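You operate a simulated robot arm through the tools that you are given. There is no shell and no other tool. Be economical: measure what you need, move in short steps, check, and stop when the job is done.

You run a simulated two-armed robot. Do the job below in one go: nothing can be reset, and whatever is moved stays where it is left.

JOB
Fetch the bulb from the top of the cart and stand it on top of the white lamp. Put the 30 A fuse from the top of the cart on the narrow end of the lower step and the 10 A fuse on the small shelf. Put one of the small caps from the lower shelf of the steel bench on the top shelf of the hose rack. Pick up the orange torch with one hand, pass it to the other hand and put it in the green tray. Fetch the brown box and set it on the middle board of the black shelf. Push the top drawer shut. Open the front shutter. Any order will do. Set down upright: bulb, fuse, brown box.

The check looks at the end state, three seconds after you hand in, the way a careful person would. Anything else that was tipped, shoved, dropped, spilled or broken makes it a failure. A push-on lid holds only when it is set on centred and level and pressed home; a screw cap is set on level and turned clockwise until tight.

ROBOT AND FRAMES
Two 7-joint arms with two-finger grippers on one trunk, on a base that drives. Base frame: it is fixed to the floor where the robot stands at the start and does not move with it; the origin is under the middle of the robot, x ahead of it, y to its left, z up. Lengths are in m, angles in degrees, forces in N, time in s.
The left shoulder is at the start at [0.077, 0.216, 1.294], the right one opposite. With the tool pointing down near the work surface each hand reaches from about 0.1 to 0.38 m from the robot's upright axis, wherever it stands, measured 20 degrees to its own side. Places, roughly: brown box [1, -7, 0.75]; bulb [0.5, -0.25, 1]; front shutter [-1.2, -4.4, 1.2]; fuse [0.5, 0, 1]; green tray (39x19 cm) [1.56, 4.64, 0.84]; middle board of the black shelf [0.7, -10.1, 1]; narrow end of the lower step (49x12 cm) [-1.14, -2.62, 0.42]; orange torch (8x10x20 cm) [4.2, 5, 0.9]; small cap (8x7x6 cm) [-0.2, 2.8, 0.3]; small shelf (19x16 cm) [-1.1, -3.5, 0.78]; top drawer [0.5, -9.4, 0.9]; top shelf of the hose rack [3, 4.7, 0.9]; white lamp [0.5, 0, 1]. Payload 3.43 kg a hand.
The TCP of each hand is the grasp point between the finger pads, 0.02 m short of the fingertips. In the tool frame z runs along the fingers and y along their closing line. Largest opening 0.124 m; the body of the gripper starts 0.093 m behind the TCP.
Orientation is that of the tool frame in the base frame, as a unit quaternion [x, y, z, w]. With the fingers straight down and closing along the base's y, the tool's x points along the base's -x, its y along +y and its z along -z.

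CONTROLS
- The arms move only by the tool play_rows. It takes "left_rows", "right_rows" or both (then of equal length, played together; a hand with none holds still); each is a list of rows, each an object of numbers (a shift or turn left out is 0, a gripper value left out holds the last): "x", "y", "z": the shift along the tool's x, y, z in units of 150 mm (1.0 is 150 mm); "ax", "ay", "az": the turn, a rotation vector about the tool's x, y, z in units of 60 degrees (1.0 is 60 degrees); "hand": the opening, from 0 (shut) to 1 (fully open). In form: [{"x": .., "y": .., "z": .., "ax": .., "ay": .., "az": .., "hand": ..}, ...]. A call has 1 to 12 rows; each row is the pose to reach, as a shift and turn from the pose commanded when the call began, along the tool's axes at that moment. A call with a number of a shift or a turn outside -1 to 1 is refused whole. A row lasts 0.2 s, in which the tool goes at most 0.05 m and 8.6 degrees; a call with a longer step from one row to the next is refused whole, and so is a gripper value outside its range. Where a pose cannot be reached the arm comes as near as it can. A force on the tool above 40 N (or 10 N above the force at the start of the call, whichever is more), or a blocked arm, ends the call early, and 0.2 s more pass. The fingers move at their own pace (about 0.072 m/s each) and stop on an object; they squeeze with about 36 N. The grip force told is the motor's: it shows also when the fingers shut on nothing. Time passes only in rows, and 0.2 s behind the last, so rows that repeat a pose let the fingers close. It gives the time, the measured TCP pose, the force on the tool (base axes), the opening and the grip force at its end, in the units of the frame above (readings bear some noise), with the torque about the TCP (base axes, N m) and any sound that the robot's microphone picked up, and new pictures: "show" is both (left out), scene, wrist or none (wrist: the cameras of the hands that moved).
- Cameras (640 x 400 px; columns grow to the right, rows downward): "scene" is now at [0.1996, 0.0025, 1.4515]; the picture's right is [0.04, -1.00, 0.00], its down [-0.68, -0.02, -0.73] and it looks along [0.73, 0.03, -0.68] (base axes); focal length 259 px, centre (320, 200). "left" rides on the left gripper at [0.082, -0.014, -0.14] in its tool frame; the picture's right is [0.17, 0.99, 0.00], its down [-0.83, 0.14, -0.54] and it looks along [-0.53, 0.09, 0.84] (tool axes); focal length 243 px, centre (320, 200). "right" rides on the right gripper at [0.082, 0.014, -0.14] in its tool frame; the picture's right is [-0.17, 0.99, 0.00], its down [-0.83, -0.14, -0.54] and it looks along [-0.53, -0.09, 0.84] (tool axes); focal length 243 px, centre (320, 200). There is no depth. A picture from a camera that has moved, and an enlarged one, comes with that camera's place and axes in the base frame and with its lens.
- lift_body(by): slides the trunk up (or, below 0, down) by that many m; the arms and the scene camera ride with it, the base frame stays. It gives what a move gives, with no picture.
- steer(legs): drives the robot by 1 to 6 legs, each [ahead, left, turn to the left] in m, m and degrees, along the robot's own axes; the way and the turn of a leg run together, so that a leg with both is an arc; at most 1.5 m and 180 degrees a leg. The arms and the cameras ride along, it lands a little off, and it stops where it bumps. It gives what a move gives, and a new picture of the scene camera.
- head_to(pan, tilt): turns the head with the scene camera to pan (to the left, within 80 degrees either way) and tilt (down, from -29 to 69), counted from straight ahead of the robot. It gives what a move gives, and a new picture of the scene camera.
- zoom(camera, box): a new picture of the part [left, top, right, bottom] of that camera's present view, enlarged. No time passes.
- sign_off(): hands the job in; it is judged then, once.

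Work in short steps. Places have to be worked out from the pictures, the camera data and where the tool is seen: move nearer, look again, correct. Check each grasp and each placing, and mend what went wrong. You have 217 turns and 260 pictures in all, those below and enlarged ones among them. Open the grippers and draw the arms clear of the work before you hand the job in, unless the task says otherwise; then end with one line.

The tools are called after "Call:" by a JSON object that holds its "fn" and its "kwargs". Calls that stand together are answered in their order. play_rows: Moves the arms, as the interface text tells. Its arguments: {"type":"object","properties":{"left_rows":{"type":"array","items":{"type":"object","properties":{"x":{"type":"number"},"y":{"type":"number"},"z":{"type":"number"},"ax":{"type":"number"},"ay":{"type":"number"},"az":{"type":"number"},"hand":{"type":"number"}}}},"right_rows":{"type":"array","items":{"type":"object","properties":{"x":{"type":"number"},"y":{"type":"number"},"z":{"type":"number"},"ax":{"type":"number"},"ay":{"type":"number"},"az":{"type":"number"},"hand":{"type":"number"}}}},"show":{"type":"string","enum":["both","scene","wrist","none"]}},"required":[]} The other tools are called the same way: lift_body (by) slides the trunk up or down; steer (legs) drives the base; head_to (pan, tilt) turns the head that bears the scene camera; zoom (camera, box) takes an enlarged picture of a part of a camera's view; sign_off () hands the job in.

At the start:

```text
time: 0.0
left_eef_pos: [0.5913, 0.3141, 1.1121]
left_tool_rot: [0.0, 1.0, 0.001, 0.0]
left_force: [-0.4, 0.6, -0.8]
left_torque: [0.02, 0.01, -0.02]
left_width: 0.1241
left_finger_force: 0.0
right_eef_pos: [0.665, -0.3072, 1.2196]
right_tool_rot: [0.0, 1.0, 0.0, 0.0]
right_force: [0.4, 0.4, 0.7]
right_torque: [0.02, 0.02, -0.01]
right_width: 0.1242
right_finger_force: 0.0
trunk travel left (down, up): [-0.45, 0.141]
robot x, y, heading: [0.0004, -0.0034, -0.0]
head pan, tilt: [2.1, 42.8]
```

scene: 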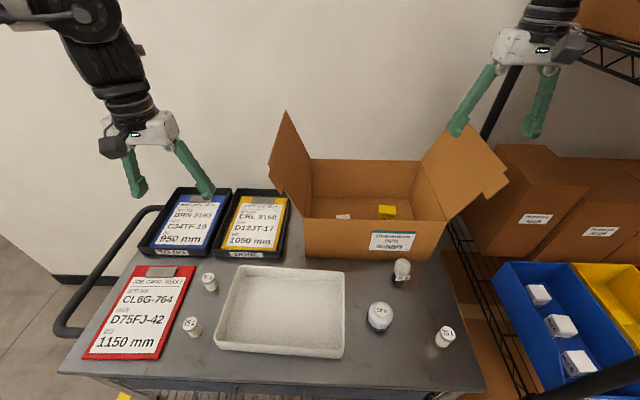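
right: 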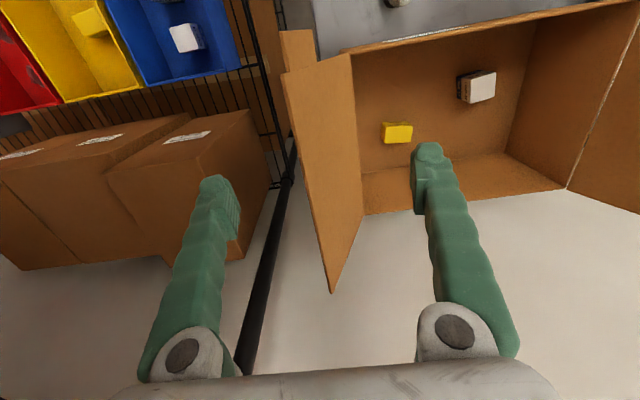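
left: 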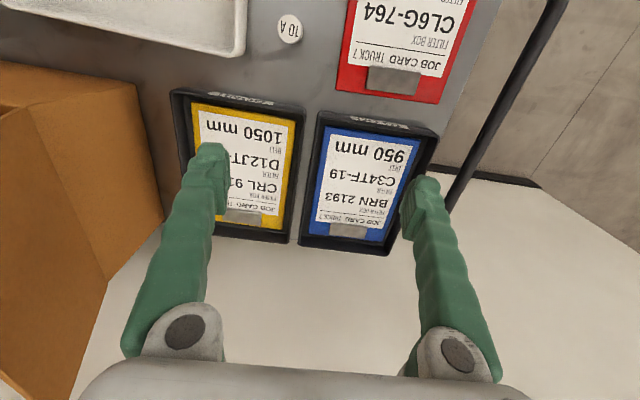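

The cart top shows several small cylinders and round things; I zoom in to read which is which.

Call:
{"fn": "zoom", "kwargs": {"camera": "scene", "box": [340, 240, 480, 360]}}

Call:
{"fn": "zoom", "kwargs": {"camera": "scene", "box": [160, 250, 300, 350]}}

```text
3.33 times, centred on (410, 300) of scene
camera zoom: at [0.1996, 0.0025, 1.4515], right [0.04, -1.0, 0.0], down [-0.68, -0.02, -0.73], along [0.73, 0.03, -0.68], focal length 863 px, centre (20, -133)
```

zoom: 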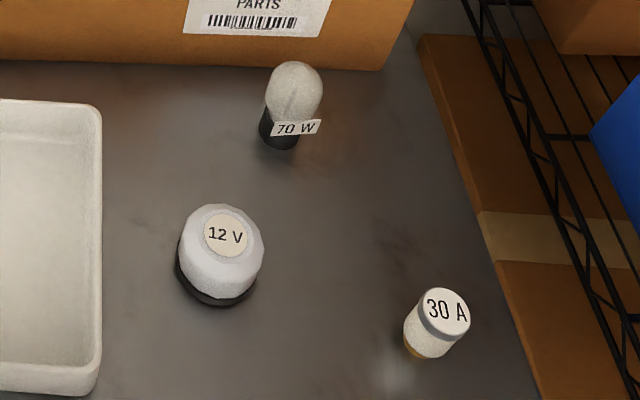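

```text
4.00 times, centred on (230, 300) of scene
camera zoom: at [0.1996, 0.0025, 1.4515], right [0.04, -1.0, 0.0], down [-0.68, -0.02, -0.73], along [0.73, 0.03, -0.68], focal length 1036 px, centre (680, -200)
```

zoom: 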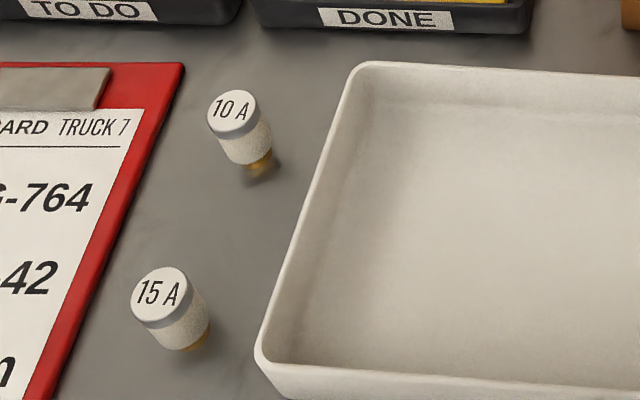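

The bulb stands at about (0.53, -0.17), with the lamp (12 V) at about (0.44, -0.11). The 30 A fuse is at about (0.40, -0.23) and the table at z≈0.87. I move the right hand above the bulb.

Call:
{"fn": "play_rows", "kwargs": {"right_rows": [{"x": 0.22, "y": 0.22}, {"x": 0.44, "y": 0.45}, {"x": 0.66, "y": 0.67}, {"x": 0.88, "y": 0.9}, {"x": 0.88, "y": 0.9, "z": 0.3}, {"x": 0.88, "y": 0.9, "z": 0.5}], "show": "both"}}

```text
time: 1.6
left_eef_pos: [0.585, 0.3364, 1.1076]
left_tool_rot: [-0.002, 1.0, -0.007, 0.001]
left_force: [0.2, 0.6, -0.5]
left_torque: [-0.09, -0.04, -0.01]
left_width: 0.1241
left_finger_force: 0.1
right_eef_pos: [0.5299, -0.1441, 1.1484]
right_tool_rot: [-0.009, 1.0, -0.012, 0.004]
right_force: [0.2, -0.4, 0.2]
right_torque: [-0.03, 0.0, 0.0]
right_width: 0.124
right_finger_force: 0.1
trunk travel left (down, up): [-0.45, 0.141]
robot x, y, heading: [0.0016, -0.0006, 0.4]
head pan, tilt: [2.1, 42.8]
stopped in row 6 (right hand): the arm was blocked; the commanded pose is now the measured one
camera scene: at [0.1953, 0.0282, 1.4516], right [0.04, -1.0, 0.02], down [-0.68, -0.04, -0.74], along [0.74, 0.02, -0.68], focal length 259 px, centre (320, 200)
camera right: at [0.4465, -0.129, 1.2874], right [0.15, 0.99, -0.02], down [0.83, -0.11, 0.55], along [0.54, -0.1, -0.84], focal length 243 px, centre (320, 200)
```

scene: 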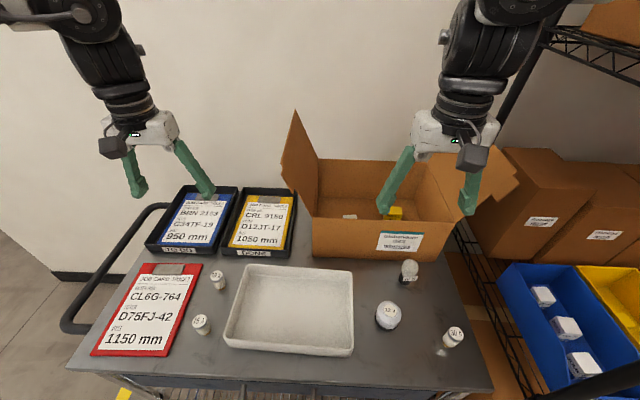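
right: 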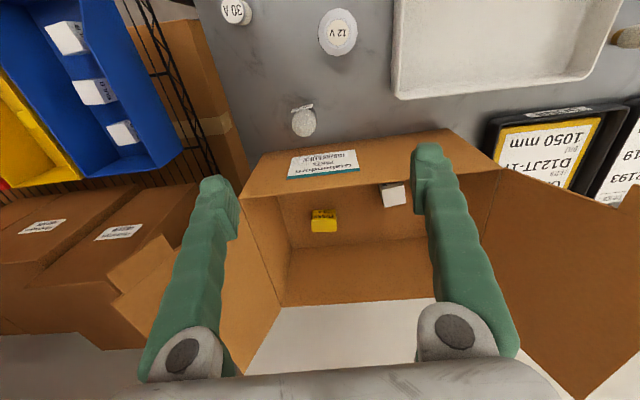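

The arm was blocked and the robot leans a little left, so probably the right elbow touches the rack on the right. I back off slightly and look there.

Call:
{"fn": "play_rows", "kwargs": {"right_rows": [{"y": -0.2, "z": -0.2}, {"y": -0.4, "z": -0.3}], "show": "none"}}

Call:
{"fn": "head_to", "kwargs": {"pan": -55, "tilt": 20}}

```text
time: 2.4
left_eef_pos: [0.5964, 0.3596, 1.0977]
left_tool_rot: [-0.012, 1.0, -0.012, -0.004]
left_force: [-0.1, 1.5, -0.5]
left_torque: [-0.08, -0.06, -0.02]
left_width: 0.1237
left_finger_force: 0.0
right_eef_pos: [0.5482, -0.1734, 1.1782]
right_tool_rot: [-0.03, 0.999, -0.024, -0.016]
right_force: [-0.2, -1.1, -1.2]
right_torque: [0.05, 0.02, 0.01]
right_width: 0.1239
right_finger_force: 0.0
trunk travel left (down, up): [-0.45, 0.141]
robot x, y, heading: [0.0054, 0.0076, 1.6]
head pan, tilt: [2.1, 42.8]
stopped in row 2 (right hand): the arm was blocked; the commanded pose is now the measured one
```

```text
time: 3.7
left_eef_pos: [0.5999, 0.3573, 1.0937]
left_tool_rot: [-0.011, 1.0, -0.013, -0.007]
left_force: [0.1, -0.3, 0.2]
left_torque: [0.02, 0.02, 0.02]
left_width: 0.1238
left_finger_force: 0.1
right_eef_pos: [0.549, -0.1747, 1.1765]
right_tool_rot: [-0.029, 0.999, -0.025, -0.016]
right_force: [0.1, -0.5, -0.6]
right_torque: [0.0, -0.01, 0.02]
right_width: 0.1241
right_finger_force: 0.0
trunk travel left (down, up): [-0.45, 0.141]
robot x, y, heading: [0.0033, 0.006, 1.1]
head pan, tilt: [-55.0, 20.0]
camera scene: at [0.1917, -0.032, 1.4857], right [-0.81, -0.59, 0.03], down [-0.21, 0.25, -0.94], along [0.55, -0.77, -0.33], focal length 259 px, centre (320, 200)
```

scene: 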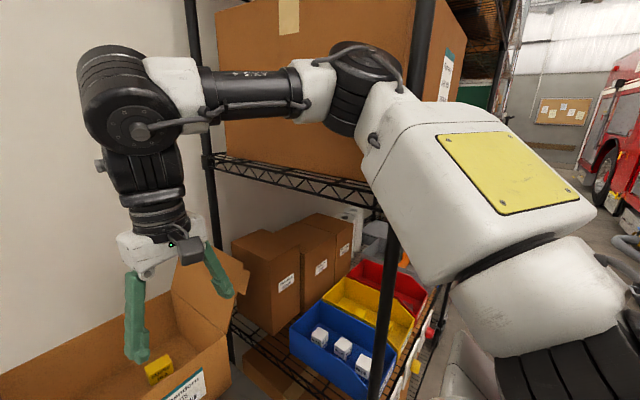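

The right elbow is wedged against the wire rack. I drive left to free it.

Call:
{"fn": "steer", "kwargs": {"legs": [[0, 0.2, 0]]}}

```text
time: 4.4
left_eef_pos: [0.5883, 0.3597, 1.104]
left_tool_rot: [-0.016, 1.0, -0.008, -0.002]
left_force: [-0.7, -0.2, 1.3]
left_torque: [-0.03, -0.02, -0.03]
left_width: 0.1241
left_finger_force: 0.1
right_eef_pos: [0.5427, -0.1693, 1.1767]
right_tool_rot: [-0.043, 0.999, -0.027, -0.014]
right_force: [-0.3, 0.3, -0.7]
right_torque: [-0.04, 0.0, -0.01]
right_width: 0.1239
right_finger_force: 0.1
trunk travel left (down, up): [-0.45, 0.141]
robot x, y, heading: [0.0044, 0.0073, 2.0]
head pan, tilt: [-55.0, 20.0]
stopped in leg 1: the robot was blocked; the commanded pose is now the measured one
camera scene: at [0.1825, -0.04, 1.4876], right [-0.8, -0.6, 0.01], down [-0.21, 0.26, -0.94], along [0.56, -0.76, -0.33], focal length 259 px, centre (320, 200)
```

scene: 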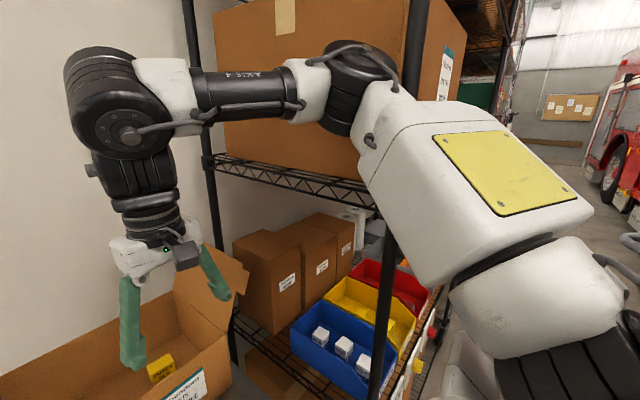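

Still blocked. I bring the right hand forward and to the right toward its start pose, where the elbow was free.

Call:
{"fn": "play_rows", "kwargs": {"right_rows": [{"x": -0.15, "z": -0.2}, {"x": -0.3, "y": -0.1, "z": -0.4}, {"x": -0.5, "y": -0.3, "z": -0.4}, {"x": -0.7, "y": -0.5, "z": -0.4}, {"x": -0.8, "y": -0.7, "z": -0.4}, {"x": -0.8, "y": -0.9, "z": -0.4}], "show": "scene"}}

```text
time: 5.8
left_eef_pos: [0.5839, 0.3354, 1.1125]
left_tool_rot: [-0.014, 1.0, 0.002, -0.001]
left_force: [0.6, -0.4, -0.3]
left_torque: [0.05, -0.04, 0.01]
left_width: 0.1242
left_finger_force: 0.1
right_eef_pos: [0.6654, -0.3225, 1.2392]
right_tool_rot: [-0.035, 0.999, -0.015, -0.009]
right_force: [-0.9, -0.3, 0.5]
right_torque: [0.03, 0.01, 0.0]
right_width: 0.1237
right_finger_force: 0.0
trunk travel left (down, up): [-0.45, 0.141]
robot x, y, heading: [-0.0015, 0.0091, 1.3]
head pan, tilt: [-55.0, 20.0]
camera scene: at [0.1727, -0.0678, 1.487], right [-0.8, -0.6, 0.0], down [-0.2, 0.28, -0.94], along [0.56, -0.75, -0.34], focal length 259 px, centre (320, 200)
```

scene: 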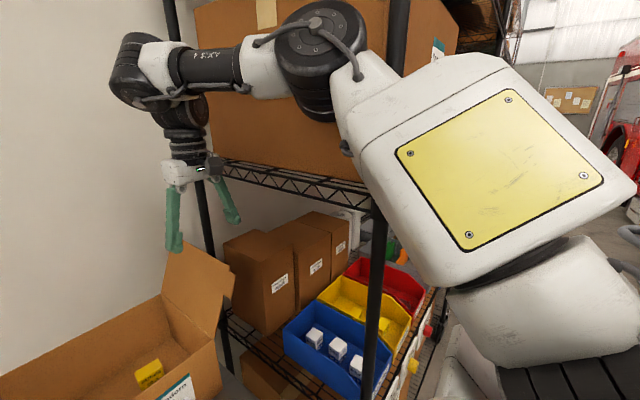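

Free again and level. I drive left by 0.2, then a bit back, so that the right arm has room from the rack.

Call:
{"fn": "steer", "kwargs": {"legs": [[0, 0.2, 0]]}}

Call:
{"fn": "head_to", "kwargs": {"pan": 0, "tilt": 45}}

```text
time: 9.1
left_eef_pos: [0.578, 0.5376, 1.1105]
left_tool_rot: [-0.014, 1.0, 0.0, 0.001]
left_force: [0.0, -0.2, -1.2]
left_torque: [0.02, -0.01, 0.02]
left_width: 0.1239
left_finger_force: 0.0
right_eef_pos: [0.6609, -0.1199, 1.2389]
right_tool_rot: [-0.035, 0.999, -0.015, -0.01]
right_force: [-0.8, -0.2, -0.5]
right_torque: [0.04, 0.02, 0.02]
right_width: 0.124
right_finger_force: 0.1
trunk travel left (down, up): [-0.45, 0.141]
robot x, y, heading: [-0.0026, 0.2065, 1.6]
head pan, tilt: [-55.0, 20.0]
camera scene: at [0.1684, 0.1351, 1.4869], right [-0.8, -0.6, 0.0], down [-0.2, 0.27, -0.94], along [0.56, -0.75, -0.34], focal length 259 px, centre (320, 200)
```

scene: 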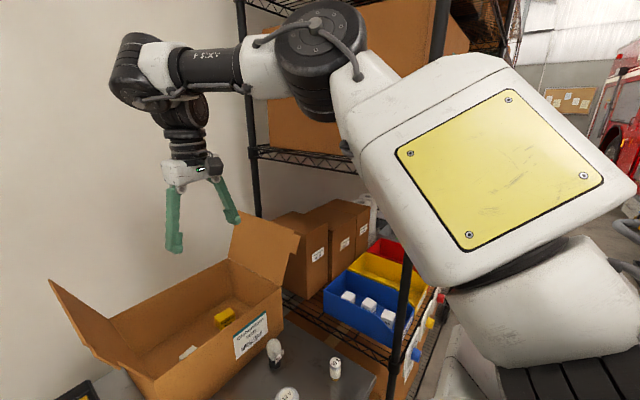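

```text
time: 10.4
left_eef_pos: [0.5773, 0.5379, 1.1102]
left_tool_rot: [-0.013, 1.0, 0.0, 0.0]
left_force: [0.0, -0.1, 0.1]
left_torque: [0.01, 0.0, -0.01]
left_width: 0.124
left_finger_force: 0.2
right_eef_pos: [0.6616, -0.1193, 1.2382]
right_tool_rot: [-0.036, 0.999, -0.016, -0.01]
right_force: [0.6, 0.9, -0.1]
right_torque: [0.0, 0.02, 0.01]
right_width: 0.1238
right_finger_force: 0.1
trunk travel left (down, up): [-0.45, 0.141]
robot x, y, heading: [-0.006, 0.2096, 1.5]
head pan, tilt: [0.0, 45.0]
camera scene: at [0.1942, 0.2124, 1.4483], right [0.03, -1.0, 0.0], down [-0.71, -0.02, -0.71], along [0.71, 0.02, -0.71], focal length 259 px, centre (320, 200)
```

scene: 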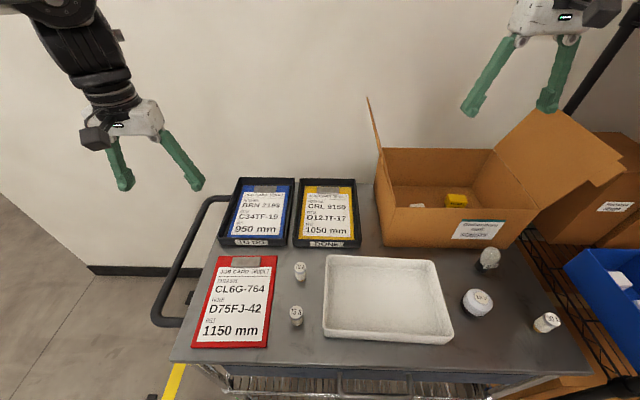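

Now the scene is clear. I move the right hand back over the bulb and down a bit, levelling the tool.

Call:
{"fn": "play_rows", "kwargs": {"right_rows": [{"x": 0.3, "y": -0.1, "az": 0.06, "ax": -0.029, "ay": -0.02}, {"x": 0.6, "y": -0.25, "az": 0.067, "ax": -0.029, "ay": -0.02}, {"x": 0.84, "y": -0.4, "az": 0.067, "ax": -0.029, "ay": -0.02}, {"x": 0.84, "y": -0.4, "z": 0.3, "az": 0.067, "ax": -0.029, "ay": -0.02}, {"x": 0.84, "y": -0.4, "z": 0.6, "az": 0.067, "ax": -0.029, "ay": -0.02}, {"x": 0.84, "y": -0.4, "z": 0.75, "az": 0.067, "ax": -0.029, "ay": -0.02}]}}

```text
refused: row 2 steps farther than a row can; nothing moved
```

Step length was just too long; I use finer rows.

Call:
{"fn": "play_rows", "kwargs": {"right_rows": [{"x": 0.25, "y": -0.1, "az": 0.06, "ax": -0.029, "ay": -0.02}, {"x": 0.5, "y": -0.2, "az": 0.067, "ax": -0.029, "ay": -0.02}, {"x": 0.72, "y": -0.3, "az": 0.067, "ax": -0.029, "ay": -0.02}, {"x": 0.84, "y": -0.4, "az": 0.067, "ax": -0.029, "ay": -0.02}, {"x": 0.84, "y": -0.4, "z": 0.3, "az": 0.067, "ax": -0.029, "ay": -0.02}, {"x": 0.84, "y": -0.4, "z": 0.6, "az": 0.067, "ax": -0.029, "ay": -0.02}, {"x": 0.84, "y": -0.4, "z": 0.75, "az": 0.067, "ax": -0.029, "ay": -0.02}]}}

```text
time: 12.0
left_eef_pos: [0.5777, 0.537, 1.1105]
left_tool_rot: [-0.013, 1.0, -0.001, 0.0]
left_force: [-0.4, -0.4, -0.5]
left_torque: [0.01, 0.04, 0.01]
left_width: 0.1238
left_finger_force: 0.1
right_eef_pos: [0.5376, -0.1916, 1.1298]
right_tool_rot: [-0.001, 1.0, -0.001, 0.0]
right_force: [-0.6, -0.6, -0.3]
right_torque: [-0.01, -0.02, 0.01]
right_width: 0.1242
right_finger_force: 0.1
right hand out of reach, approached as far as the arm can: row 3, 4, 5
trunk travel left (down, up): [-0.45, 0.141]
robot x, y, heading: [-0.0031, 0.2064, 1.6]
head pan, tilt: [0.0, 45.0]
camera scene: at [0.1947, 0.2122, 1.4482], right [0.03, -1.0, 0.0], down [-0.71, -0.02, -0.71], along [0.71, 0.02, -0.71], focal length 259 px, centre (320, 200)
camera right: at [0.4558, -0.1776, 1.2703], right [0.16, 0.99, 0.0], down [0.83, -0.14, 0.54], along [0.53, -0.09, -0.84], focal length 243 px, centre (320, 200)
```

scene: 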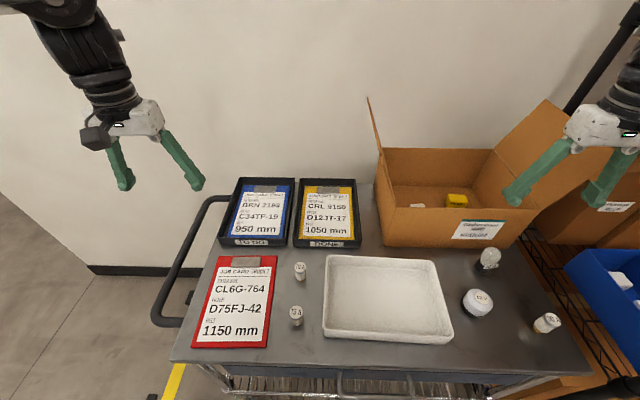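
right: 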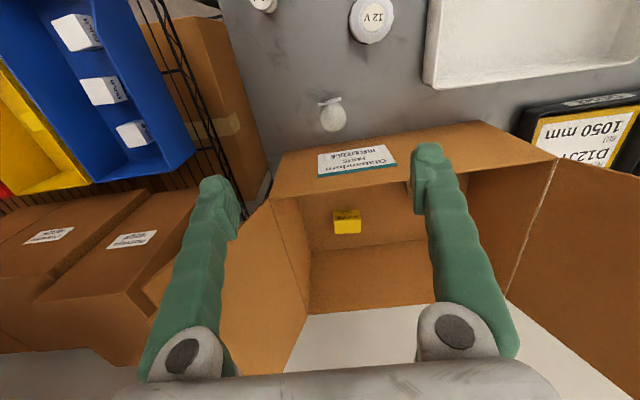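

The bulb triangulates to (0.535, -0.174). I shift over it and go down to z≈1.0.

Call:
{"fn": "play_rows", "kwargs": {"right_rows": [{"x": 0.02, "y": 0.115, "z": 0.2}, {"x": 0.02, "y": 0.115, "z": 0.5}, {"x": 0.02, "y": 0.115, "z": 0.8}, {"x": 0.02, "y": 0.115, "z": 0.85}]}}

```text
time: 13.0
left_eef_pos: [0.5765, 0.5465, 1.109]
left_tool_rot: [-0.014, 1.0, -0.004, 0.001]
left_force: [0.0, 0.1, -0.3]
left_torque: [-0.01, 0.02, 0.02]
left_width: 0.124
left_finger_force: 0.1
right_eef_pos: [0.5325, -0.1669, 1.0044]
right_tool_rot: [-0.001, 1.0, -0.004, 0.002]
right_force: [-0.6, 0.4, -0.1]
right_torque: [0.01, -0.01, -0.01]
right_width: 0.124
right_finger_force: 0.0
trunk travel left (down, up): [-0.45, 0.141]
robot x, y, heading: [-0.0006, 0.2091, 1.9]
head pan, tilt: [0.0, 45.0]
camera scene: at [0.1917, 0.2228, 1.4484], right [0.03, -1.0, 0.01], down [-0.71, -0.03, -0.71], along [0.71, 0.02, -0.71], focal length 259 px, centre (320, 200)
camera right: at [0.451, -0.1518, 1.1449], right [0.16, 0.99, -0.01], down [0.83, -0.13, 0.54], along [0.53, -0.1, -0.84], focal length 243 px, centre (320, 200)
```

scene: 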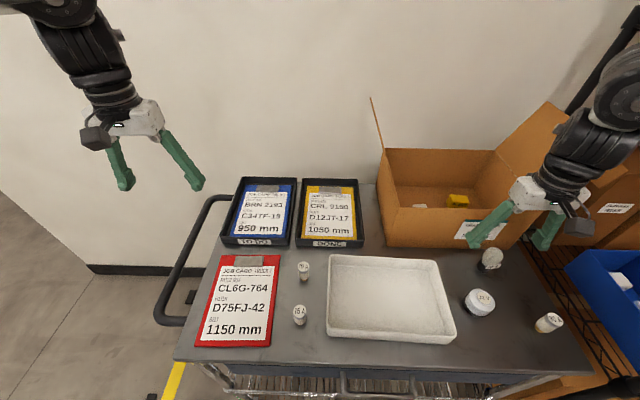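
right: 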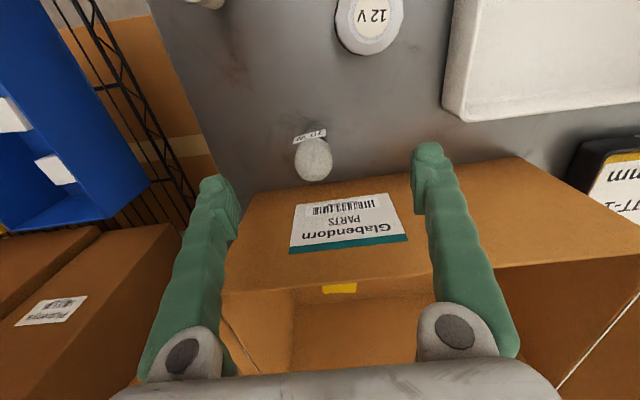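

The robot leans slightly again. I check the elbow against the rack before going on.

Call:
{"fn": "head_to", "kwargs": {"pan": -60, "tilt": 15}}

```text
time: 14.3
left_eef_pos: [0.5763, 0.5469, 1.1096]
left_tool_rot: [-0.015, 1.0, -0.004, -0.001]
left_force: [-0.5, 0.4, 0.1]
left_torque: [0.01, 0.0, 0.0]
left_width: 0.1242
left_finger_force: 0.0
right_eef_pos: [0.5335, -0.1672, 1.0045]
right_tool_rot: [-0.001, 1.0, -0.004, -0.001]
right_force: [-0.5, 0.0, 1.4]
right_torque: [-0.01, -0.01, 0.03]
right_width: 0.1241
right_finger_force: 0.0
trunk travel left (down, up): [-0.45, 0.141]
robot x, y, heading: [-0.006, 0.2097, 1.6]
head pan, tilt: [-60.0, 15.0]
camera scene: at [0.1599, 0.1415, 1.4956], right [-0.85, -0.52, 0.0], down [-0.13, 0.21, -0.97], along [0.51, -0.82, -0.25], focal length 259 px, centre (320, 200)
```

scene: 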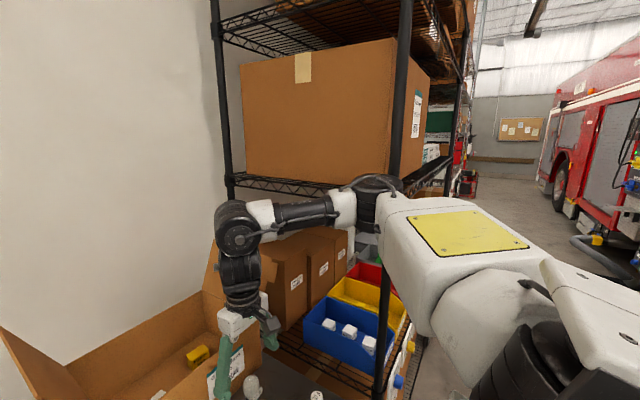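

The elbow sits right at the rack's front post. I'll lift and retract both hands, move left/back, and turn the robot right so that the elbow stays behind the post.

Call:
{"fn": "play_rows", "kwargs": {"right_rows": [{"z": -0.3}, {"z": -0.6}, {"z": -0.9}, {"x": 0.2, "y": 0.2, "z": -1}, {"x": 0.4, "y": 0.4, "z": -1}, {"x": 0.5, "y": 0.65, "z": -1}, {"x": 0.55, "y": 0.9, "z": -1}], "left_rows": [{"z": -0.3}, {"z": -0.6}, {"x": 0.2, "y": -0.2, "z": -0.7}, {"x": 0.4, "y": -0.4, "z": -0.7}, {"x": 0.6, "y": -0.6, "z": -0.7}, {"x": 0.7, "y": -0.8, "z": -0.7}, {"x": 0.8, "y": -0.9, "z": -0.7}], "show": "none"}}

Call:
{"fn": "steer", "kwargs": {"legs": [[-0.05, 0.15, 0], [0, 0, -40]]}}

```text
time: 15.9
left_eef_pos: [0.463, 0.4007, 1.2172]
left_tool_rot: [-0.013, 1.0, -0.002, -0.001]
left_force: [0.1, 0.9, -0.5]
left_torque: [-0.01, 0.01, -0.02]
left_width: 0.1242
left_finger_force: 0.0
right_eef_pos: [0.4521, -0.048, 1.1524]
right_tool_rot: [0.0, 1.0, -0.001, 0.0]
right_force: [-0.7, 1.4, -0.5]
right_torque: [-0.04, -0.02, -0.02]
right_width: 0.124
right_finger_force: 0.2
right hand out of reach, approached as far as the arm can: row 7
trunk travel left (down, up): [-0.45, 0.141]
robot x, y, heading: [-0.0054, 0.2098, 1.4]
head pan, tilt: [-60.0, 15.0]
```

```text
time: 21.0
left_eef_pos: [0.4234, 0.2041, 1.2173]
left_tool_rot: [0.329, 0.944, 0.0, -0.001]
left_force: [-0.4, 0.6, 0.9]
left_torque: [0.01, 0.01, 0.01]
left_width: 0.1239
left_finger_force: 0.0
right_eef_pos: [0.1261, -0.1341, 1.1536]
right_tool_rot: [0.341, 0.94, -0.001, -0.001]
right_force: [-0.4, 0.4, -1.6]
right_torque: [-0.01, 0.04, -0.02]
right_width: 0.1239
right_finger_force: 0.1
trunk travel left (down, up): [-0.45, 0.141]
robot x, y, heading: [-0.0587, 0.355, -38.6]
head pan, tilt: [-60.0, 15.0]
camera scene: at [0.0194, 0.1897, 1.4951], right [-0.99, 0.15, 0.0], down [0.04, 0.26, -0.97], along [-0.14, -0.96, -0.26], focal length 259 px, centre (320, 200)
```

scene: 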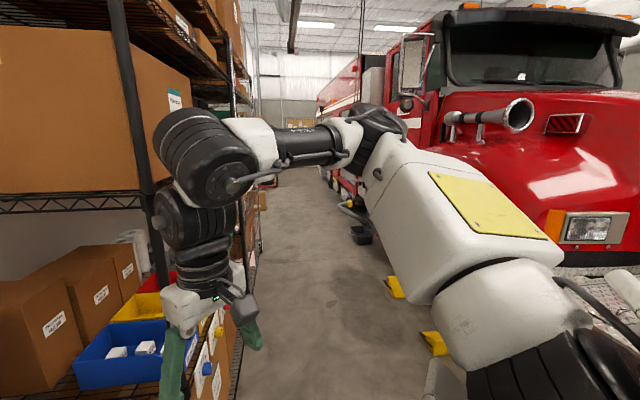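

The elbow is clear over the aisle. I drive a bit forward toward the bulb and look ahead.

Call:
{"fn": "steer", "kwargs": {"legs": [[0.12, 0, 0]]}}

Call:
{"fn": "head_to", "kwargs": {"pan": 0, "tilt": 42}}

```text
time: 22.6
left_eef_pos: [0.5152, 0.1299, 1.2171]
left_tool_rot: [0.327, 0.945, 0.001, -0.001]
left_force: [-0.8, 0.4, 0.1]
left_torque: [0.0, 0.01, 0.04]
left_width: 0.1241
left_finger_force: 0.1
right_eef_pos: [0.219, -0.2096, 1.1525]
right_tool_rot: [0.338, 0.941, 0.0, 0.0]
right_force: [0.0, -0.8, -0.7]
right_torque: [0.04, 0.01, 0.0]
right_width: 0.1243
right_finger_force: 0.0
trunk travel left (down, up): [-0.45, 0.141]
robot x, y, heading: [0.0339, 0.2777, -38.3]
head pan, tilt: [-60.0, 15.0]
stopped in leg 1: the robot was blocked; the commanded pose is now the measured one
camera scene: at [0.1111, 0.1126, 1.4949], right [-0.99, 0.14, 0.0], down [0.04, 0.26, -0.97], along [-0.14, -0.96, -0.26], focal length 259 px, centre (320, 200)
```

scene: 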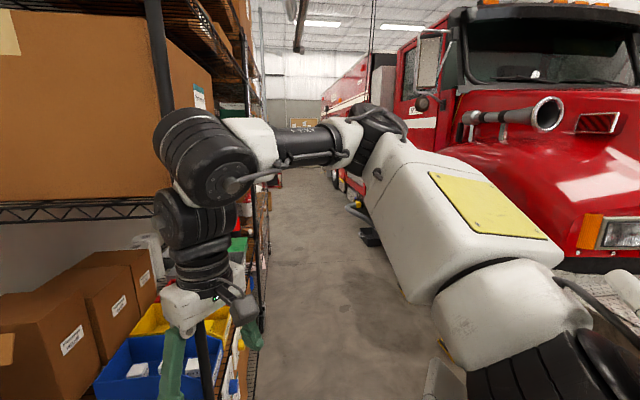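

```text
time: 23.9
left_eef_pos: [0.513, 0.1301, 1.2172]
left_tool_rot: [0.327, 0.945, 0.0, -0.001]
left_force: [0.4, -0.5, -0.6]
left_torque: [0.01, 0.0, -0.02]
left_width: 0.1241
left_finger_force: 0.1
right_eef_pos: [0.2199, -0.2086, 1.1522]
right_tool_rot: [0.339, 0.941, -0.001, 0.0]
right_force: [0.1, -0.1, -0.7]
right_torque: [0.0, -0.03, 0.02]
right_width: 0.1237
right_finger_force: 0.1
trunk travel left (down, up): [-0.45, 0.141]
robot x, y, heading: [0.0322, 0.2817, -38.2]
head pan, tilt: [0.0, 42.0]
camera scene: at [0.1892, 0.1545, 1.4526], right [-0.62, -0.79, 0.0], down [-0.53, 0.41, -0.74], along [0.58, -0.46, -0.67], focal length 259 px, centre (320, 200)
```

scene: 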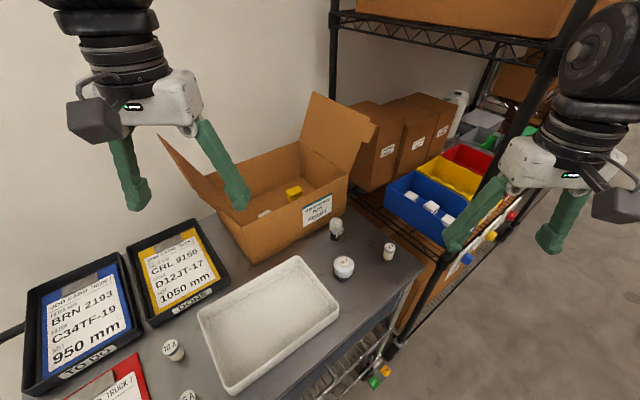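

The view is good; the bulb is still where I judged. I move the right hand toward it in two parts while squaring the tool to the box.

Call:
{"fn": "play_rows", "kwargs": {"right_rows": [{"x": -0.14, "y": 0.15, "az": -0.13}, {"x": -0.28, "y": 0.3, "az": -0.26}, {"x": -0.42, "y": 0.45, "az": -0.39}, {"x": -0.56, "y": 0.6, "az": -0.52}, {"x": -0.7, "y": 0.74, "az": -0.64}, {"x": -0.73, "y": 0.76, "az": -0.665}], "show": "none"}}

```text
time: 25.3
left_eef_pos: [0.5132, 0.1298, 1.2168]
left_tool_rot: [0.327, 0.945, 0.001, -0.001]
left_force: [0.9, -0.2, 0.2]
left_torque: [0.03, 0.0, -0.02]
left_width: 0.1238
left_finger_force: 0.1
right_eef_pos: [0.3757, -0.1905, 1.1524]
right_tool_rot: [-0.004, 1.0, 0.0, 0.0]
right_force: [-0.4, 0.6, 1.0]
right_torque: [0.02, -0.01, -0.04]
right_width: 0.124
right_finger_force: 0.1
trunk travel left (down, up): [-0.45, 0.141]
robot x, y, heading: [0.0339, 0.281, -38.3]
head pan, tilt: [0.0, 42.0]
```

Tool is square. Now over the bulb at (0.535, -0.174), down to z≈1.0.

Call:
{"fn": "play_rows", "kwargs": {"right_rows": [{"x": -0.3, "y": 0.03}, {"x": -0.6, "y": 0.06}, {"x": -0.9, "y": 0.1}, {"x": -1, "y": 0.11, "z": 0.2}, {"x": -1, "y": 0.11, "z": 0.5}, {"x": -1, "y": 0.11, "z": 0.8}, {"x": -1, "y": 0.11, "z": 1}], "show": "wrist"}}

```text
time: 26.9
left_eef_pos: [0.5141, 0.1297, 1.2177]
left_tool_rot: [0.328, 0.945, 0.0, -0.001]
left_force: [0.0, -0.6, -0.5]
left_torque: [-0.01, -0.03, 0.01]
left_width: 0.124
left_finger_force: 0.0
right_eef_pos: [0.5269, -0.176, 1.002]
right_tool_rot: [-0.002, 1.0, -0.001, 0.0]
right_force: [0.5, 0.1, -0.3]
right_torque: [0.03, -0.01, -0.01]
right_width: 0.1242
right_finger_force: 0.1
trunk travel left (down, up): [-0.45, 0.141]
robot x, y, heading: [0.0357, 0.2823, -38.0]
head pan, tilt: [0.0, 42.0]
camera right: at [0.4453, -0.1623, 1.1418], right [0.16, 0.99, 0.0], down [0.83, -0.13, 0.54], along [0.53, -0.09, -0.84], focal length 243 px, centre (320, 200)
```

right: 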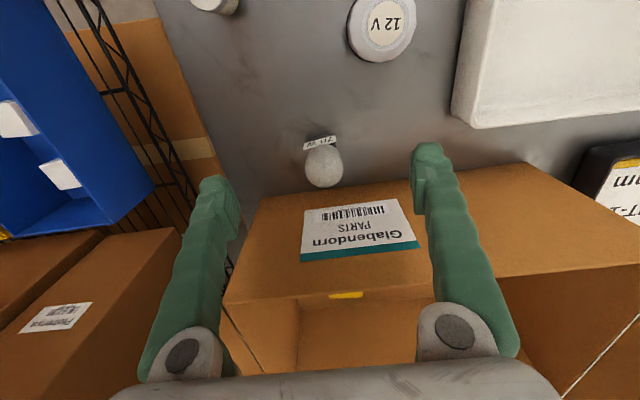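

Globe at (0.5335, -0.175). I go down to z 0.94 and close.

Call:
{"fn": "play_rows", "kwargs": {"right_rows": [{"x": -0.04, "y": 0.01, "z": 0.2, "hand": 1}, {"x": -0.04, "y": 0.01, "z": 0.41}, {"x": -0.04, "y": 0.01, "z": 0.41, "hand": 0.2}, {"x": -0.04, "y": 0.01, "z": 0.41, "hand": 0.1}, {"x": -0.04, "y": 0.01, "z": 0.41, "hand": 0.1}, {"x": -0.04, "y": 0.01, "z": 0.41, "hand": 0.1}, {"x": -0.04, "y": 0.01, "z": 0.41, "hand": 0.1}], "show": "both"}}

```text
time: 28.5
left_eef_pos: [0.5138, 0.1297, 1.218]
left_tool_rot: [0.327, 0.945, 0.001, -0.001]
left_force: [-0.2, -1.0, 0.1]
left_torque: [0.01, 0.02, 0.01]
left_width: 0.1241
left_finger_force: 0.0
right_eef_pos: [0.5335, -0.1728, 0.9421]
right_tool_rot: [-0.002, 1.0, 0.0, 0.0]
right_force: [1.0, -0.1, 0.3]
right_torque: [0.04, 0.01, 0.0]
right_width: 0.0332
right_finger_force: 35.6
trunk travel left (down, up): [-0.45, 0.141]
robot x, y, heading: [0.0329, 0.2807, -38.0]
head pan, tilt: [0.0, 42.0]
camera scene: at [0.1894, 0.1545, 1.4526], right [-0.62, -0.79, 0.0], down [-0.53, 0.41, -0.74], along [0.58, -0.46, -0.67], focal length 259 px, centre (320, 200)
camera right: at [0.4519, -0.1599, 1.0812], right [0.16, 0.99, 0.0], down [0.83, -0.13, 0.54], along [0.53, -0.09, -0.84], focal length 243 px, centre (320, 200)
```

scene: 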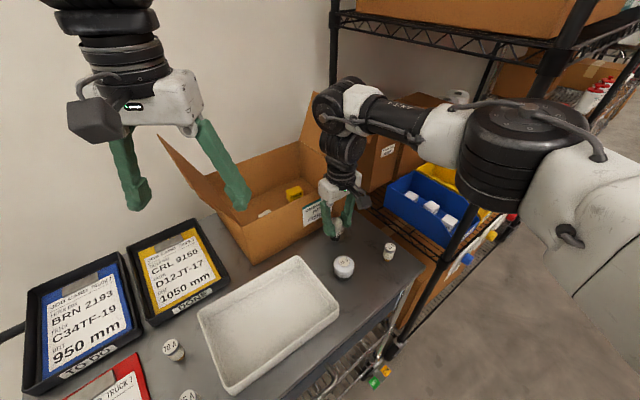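
right: 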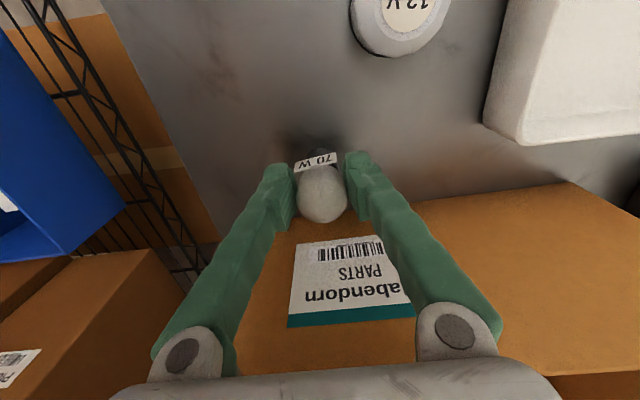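

Bulb gripped. I lift it and carry it above the lamp at (0.439, -0.115).

Call:
{"fn": "play_rows", "kwargs": {"right_rows": [{"z": -0.3}, {"z": -0.6}, {"z": -0.75}, {"x": 0.2, "y": 0.12, "z": -0.75}, {"x": 0.4, "y": 0.25, "z": -0.75}, {"x": 0.58, "y": 0.36, "z": -0.75}, {"x": 0.63, "y": 0.387, "z": -0.75}, {"x": 0.63, "y": 0.387, "z": -0.6}], "show": "both"}}

```text
time: 30.3
left_eef_pos: [0.5166, 0.1282, 1.2159]
left_tool_rot: [0.327, 0.945, 0.0, -0.001]
left_force: [0.0, 0.6, 0.7]
left_torque: [-0.02, 0.03, 0.03]
left_width: 0.124
left_finger_force: 0.1
right_eef_pos: [0.4375, -0.1141, 1.0302]
right_tool_rot: [-0.002, 1.0, 0.0, 0.0]
right_force: [0.3, -0.6, -0.2]
right_torque: [0.01, 0.0, -0.02]
right_width: 0.0332
right_finger_force: 36.0
trunk travel left (down, up): [-0.45, 0.141]
robot x, y, heading: [0.0354, 0.2794, -38.0]
head pan, tilt: [0.0, 42.0]
camera scene: at [0.1903, 0.1539, 1.4524], right [-0.62, -0.79, 0.0], down [-0.53, 0.41, -0.74], along [0.58, -0.46, -0.67], focal length 259 px, centre (320, 200)
camera right: at [0.3562, -0.1015, 1.17], right [0.16, 0.99, 0.0], down [0.83, -0.14, 0.54], along [0.53, -0.09, -0.84], focal length 243 px, centre (320, 200)
```

scene: 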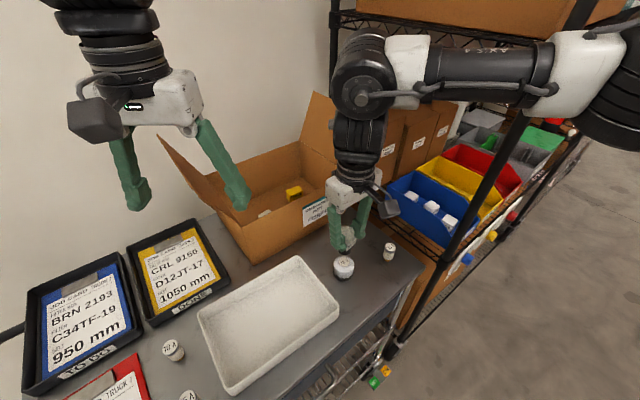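
right: 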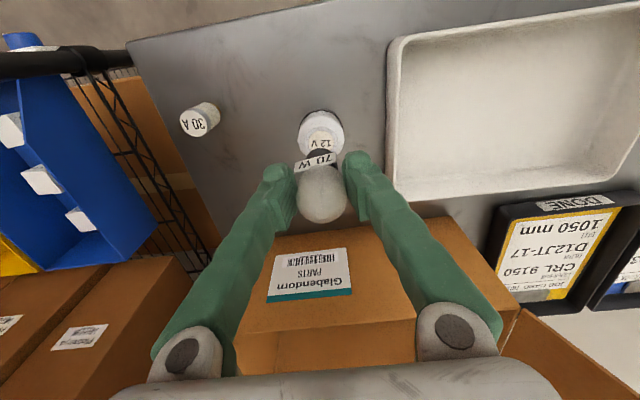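

Call:
{"fn": "zoom", "kwargs": {"camera": "scene", "box": [300, 200, 400, 290]}}

Call:
{"fn": "zoom", "kwargs": {"camera": "right", "box": [260, 90, 380, 230]}}

```text
4.44 times, centred on (350, 245) of scene
camera zoom: at [0.1903, 0.1539, 1.4524], right [-0.62, -0.79, 0.0], down [-0.53, 0.41, -0.74], along [0.58, -0.46, -0.67], focal length 1151 px, centre (187, 0)
```

zoom: 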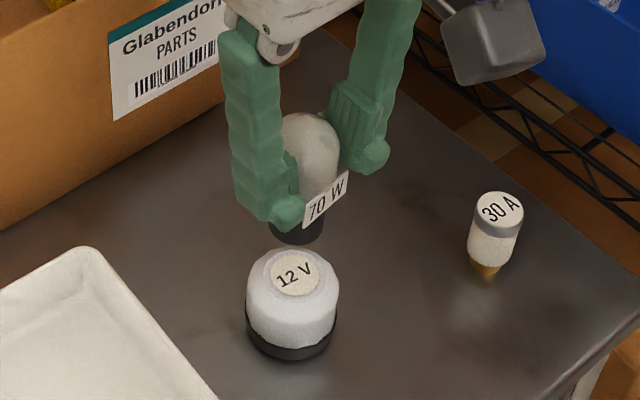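

```text
2.86 times, centred on (320, 160) of right
camera zoom: at [0.3562, -0.1015, 1.17], right [0.16, 0.99, 0.0], down [0.83, -0.14, 0.54], along [0.53, -0.09, -0.84], focal length 693 px, centre (320, 314)
```

zoom: 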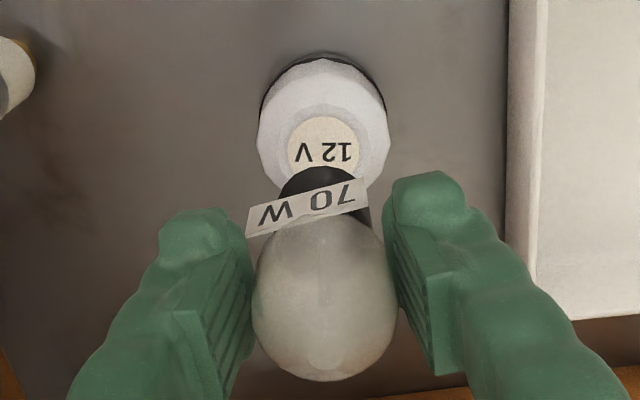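

Alignment looks good (lamp top centre (0.440, -0.114), bulb bottom ≈0.071 below TCP). I lower to just about contact.

Call:
{"fn": "play_rows", "kwargs": {"right_rows": [{"x": -0.017, "z": 0.1}, {"x": -0.017, "z": 0.2}, {"x": -0.017, "z": 0.23}, {"x": -0.017, "z": 0.25}], "show": "wrist"}}

```text
time: 31.3
left_eef_pos: [0.5149, 0.1303, 1.2167]
left_tool_rot: [0.328, 0.945, 0.0, -0.001]
left_force: [-0.2, 0.7, 0.0]
left_torque: [0.01, -0.02, 0.02]
left_width: 0.1242
left_finger_force: 0.0
right_eef_pos: [0.4403, -0.1155, 0.9934]
right_tool_rot: [-0.002, 1.0, 0.0, 0.0]
right_force: [-0.2, -0.5, -0.5]
right_torque: [-0.01, 0.02, 0.0]
right_width: 0.0331
right_finger_force: 35.5
trunk travel left (down, up): [-0.45, 0.141]
robot x, y, heading: [0.0293, 0.2813, -38.2]
head pan, tilt: [0.0, 42.0]
camera right: at [0.3586, -0.1009, 1.1329], right [0.16, 0.99, 0.0], down [0.83, -0.13, 0.54], along [0.53, -0.09, -0.84], focal length 243 px, centre (320, 200)
```

right: 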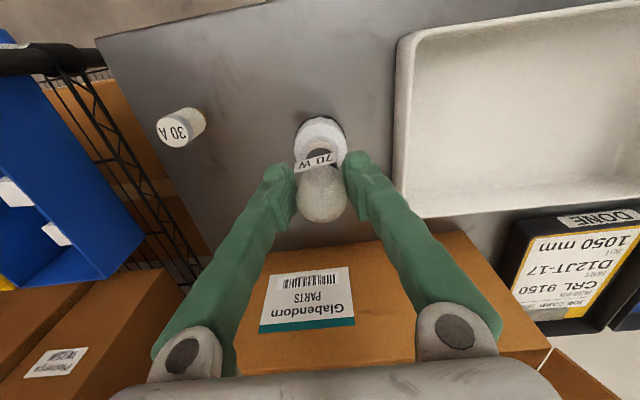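

No contact yet; I go down in fine steps and watch the force.

Call:
{"fn": "play_rows", "kwargs": {"right_rows": [{"z": 0.015}, {"z": 0.03}, {"z": 0.04}], "show": "none"}}

```text
time: 32.1
left_eef_pos: [0.5133, 0.1312, 1.2174]
left_tool_rot: [0.327, 0.945, 0.0, 0.001]
left_force: [-0.2, 0.0, 0.0]
left_torque: [-0.01, -0.01, 0.02]
left_width: 0.1239
left_finger_force: 0.0
right_eef_pos: [0.4396, -0.1146, 0.9884]
right_tool_rot: [-0.003, 1.0, -0.001, 0.001]
right_force: [-0.1, -0.8, 8.5]
right_torque: [-0.01, 0.01, -0.04]
right_width: 0.0332
right_finger_force: 35.4
trunk travel left (down, up): [-0.45, 0.141]
robot x, y, heading: [0.035, 0.2809, -38.1]
head pan, tilt: [0.0, 42.0]
```

Contact with 8.5 N at z 0.988. I open the fingers and look.

Call:
{"fn": "play_rows", "kwargs": {"right_rows": [{"hand": 0.4}, {"hand": 0.7}, {"hand": 0.8}, {"z": -0.2}, {"z": -0.5}, {"z": -0.8}], "show": "scene"}}

Call:
{"fn": "zoom", "kwargs": {"camera": "scene", "box": [300, 200, 400, 290]}}

```text
time: 33.5
left_eef_pos: [0.5135, 0.1314, 1.2182]
left_tool_rot: [0.327, 0.945, 0.0, 0.0]
left_force: [0.1, 0.1, -0.4]
left_torque: [-0.02, -0.04, 0.04]
left_width: 0.1239
left_finger_force: 0.0
right_eef_pos: [0.4401, -0.1139, 1.108]
right_tool_rot: [-0.003, 1.0, -0.001, 0.0]
right_force: [0.5, 0.5, -0.1]
right_torque: [-0.03, -0.02, 0.0]
right_width: 0.0989
right_finger_force: 0.0
trunk travel left (down, up): [-0.45, 0.141]
robot x, y, heading: [0.0302, 0.2779, -38.2]
head pan, tilt: [0.0, 42.0]
camera scene: at [0.1887, 0.1556, 1.4528], right [-0.62, -0.79, 0.0], down [-0.53, 0.41, -0.74], along [0.59, -0.46, -0.67], focal length 259 px, centre (320, 200)
```

scene: 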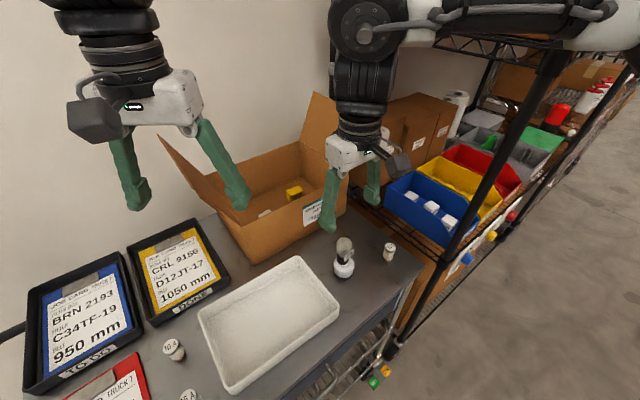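

```text
4.44 times, centred on (350, 245) of scene
camera zoom: at [0.1887, 0.1556, 1.4528], right [-0.62, -0.79, 0.0], down [-0.53, 0.41, -0.74], along [0.59, -0.46, -0.67], focal length 1151 px, centre (187, 0)
```

zoom: 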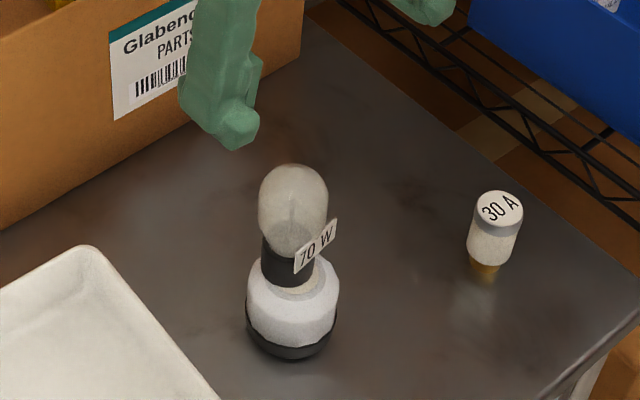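

The bulb stands upright on the lamp. Next I take the 30 A fuse at about (0.40, -0.234) with the right hand.

Call:
{"fn": "play_rows", "kwargs": {"right_rows": [{"x": 0.09, "y": -0.27, "hand": 0.8}, {"x": 0.18, "y": -0.54}, {"x": 0.267, "y": -0.8}, {"x": 0.267, "y": -0.8, "z": 0.3}, {"x": 0.267, "y": -0.8, "z": 0.6}, {"x": 0.267, "y": -0.8, "z": 0.9}], "show": "wrist"}}

```text
time: 34.9
left_eef_pos: [0.5142, 0.1287, 1.2172]
left_tool_rot: [0.328, 0.945, 0.001, -0.001]
left_force: [0.1, -0.3, -0.4]
left_torque: [0.04, -0.04, -0.01]
left_width: 0.1241
left_finger_force: 0.0
right_eef_pos: [0.4005, -0.2368, 0.973]
right_tool_rot: [-0.004, 1.0, 0.0, 0.0]
right_force: [0.4, -0.4, 0.7]
right_torque: [0.04, 0.01, 0.0]
right_width: 0.0991
right_finger_force: 0.0
trunk travel left (down, up): [-0.45, 0.141]
robot x, y, heading: [0.0324, 0.2828, -38.0]
head pan, tilt: [0.0, 42.0]
camera right: at [0.3186, -0.2229, 1.1122], right [0.16, 0.99, 0.0], down [0.83, -0.14, 0.54], along [0.53, -0.09, -0.84], focal length 243 px, centre (320, 200)
```

right: 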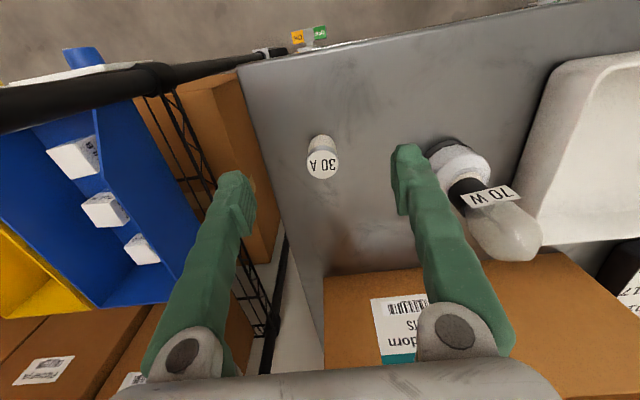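

Centred. I go down to z≈0.908 and close on the fuse, then lift.

Call:
{"fn": "play_rows", "kwargs": {"right_rows": [{"x": 0.01, "y": 0.01, "z": 0.2}, {"x": 0.01, "y": 0.01, "z": 0.43}, {"x": 0.01, "y": 0.01, "z": 0.43, "hand": 0.1}, {"x": 0.01, "y": 0.01, "z": 0.43, "hand": 0.1}, {"x": 0.01, "y": 0.01, "z": 0.43, "hand": 0.1}, {"x": 0.01, "y": 0.01, "z": 0.43, "hand": 0.1}, {"x": 0.01, "y": 0.01, "z": 0.2}, {"x": 0.01, "y": 0.01, "z": -0.1}, {"x": 0.01, "y": 0.01, "z": -0.4}, {"x": 0.01, "y": 0.01, "z": -0.7}, {"x": 0.01, "y": 0.01, "z": -1}], "show": "both"}}

```text
time: 37.3
left_eef_pos: [0.5142, 0.1313, 1.2177]
left_tool_rot: [0.328, 0.945, 0.0, -0.001]
left_force: [-0.6, -0.4, -0.5]
left_torque: [0.0, -0.05, 0.03]
left_width: 0.1242
left_finger_force: 0.1
right_eef_pos: [0.3987, -0.2323, 1.1224]
right_tool_rot: [-0.002, 1.0, -0.001, 0.0]
right_force: [-0.3, 0.3, -0.1]
right_torque: [-0.02, 0.02, 0.02]
right_width: 0.0237
right_finger_force: 35.7
trunk travel left (down, up): [-0.45, 0.141]
robot x, y, heading: [0.0342, 0.279, -38.0]
head pan, tilt: [0.0, 42.0]
camera scene: at [0.1888, 0.156, 1.4528], right [-0.62, -0.79, 0.0], down [-0.53, 0.41, -0.74], along [0.59, -0.46, -0.67], focal length 259 px, centre (320, 200)
camera right: at [0.3166, -0.2183, 1.263], right [0.16, 0.99, 0.0], down [0.83, -0.13, 0.54], along [0.53, -0.09, -0.84], focal length 243 px, centre (320, 200)
```

scene: 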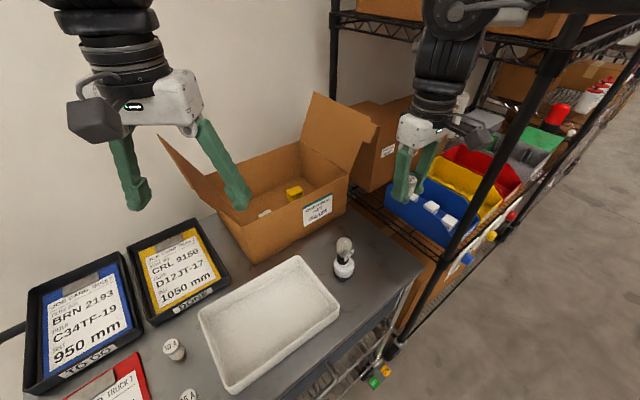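
right: 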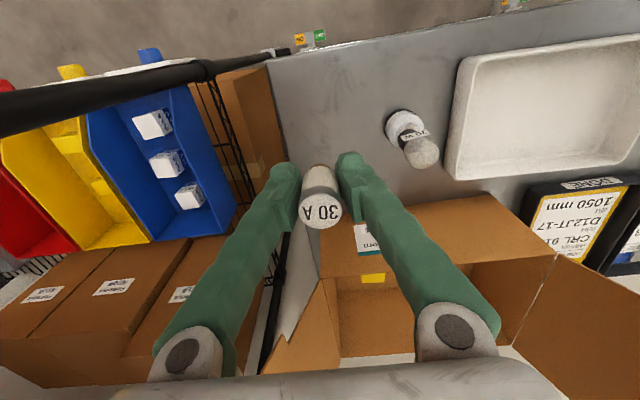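

The 30 A fuse is held. Now the left hand goes above the 10 A fuse at about (0.497, 0.268).

Call:
{"fn": "play_rows", "kwargs": {"left_rows": [{"x": 0.2, "y": 0.2, "hand": 0.65}, {"x": 0.42, "y": 0.42}, {"x": 0.6, "y": 0.6}, {"x": 0.665, "y": 0.648, "z": 0.2}, {"x": 0.665, "y": 0.648, "z": 0.5}, {"x": 0.665, "y": 0.648, "z": 0.8}, {"x": 0.665, "y": 0.648, "z": 1}], "show": "wrist"}}

```text
time: 38.9
left_eef_pos: [0.5438, 0.2939, 1.0847]
left_tool_rot: [0.328, 0.945, -0.002, -0.002]
left_force: [-0.2, 0.2, 0.4]
left_torque: [-0.02, 0.04, 0.0]
left_width: 0.0805
left_finger_force: 0.0
left hand out of reach, approached as far as the arm can: row 1, 2, 3, 4, 5, 6, 7
right_eef_pos: [0.4018, -0.2307, 1.1226]
right_tool_rot: [-0.005, 1.0, -0.001, -0.001]
right_force: [0.5, 0.2, 0.2]
right_torque: [-0.04, 0.05, -0.02]
right_width: 0.0236
right_finger_force: 36.0
trunk travel left (down, up): [-0.45, 0.141]
robot x, y, heading: [0.0359, 0.2772, -38.3]
head pan, tilt: [0.0, 42.0]
camera left: at [0.4717, 0.3325, 1.2244], right [0.48, 0.88, 0.0], down [0.74, -0.4, 0.54], along [0.47, -0.26, -0.84], focal length 243 px, centre (320, 200)
```

left: 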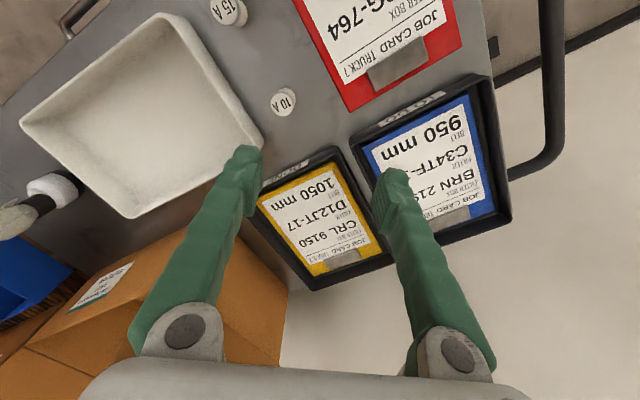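

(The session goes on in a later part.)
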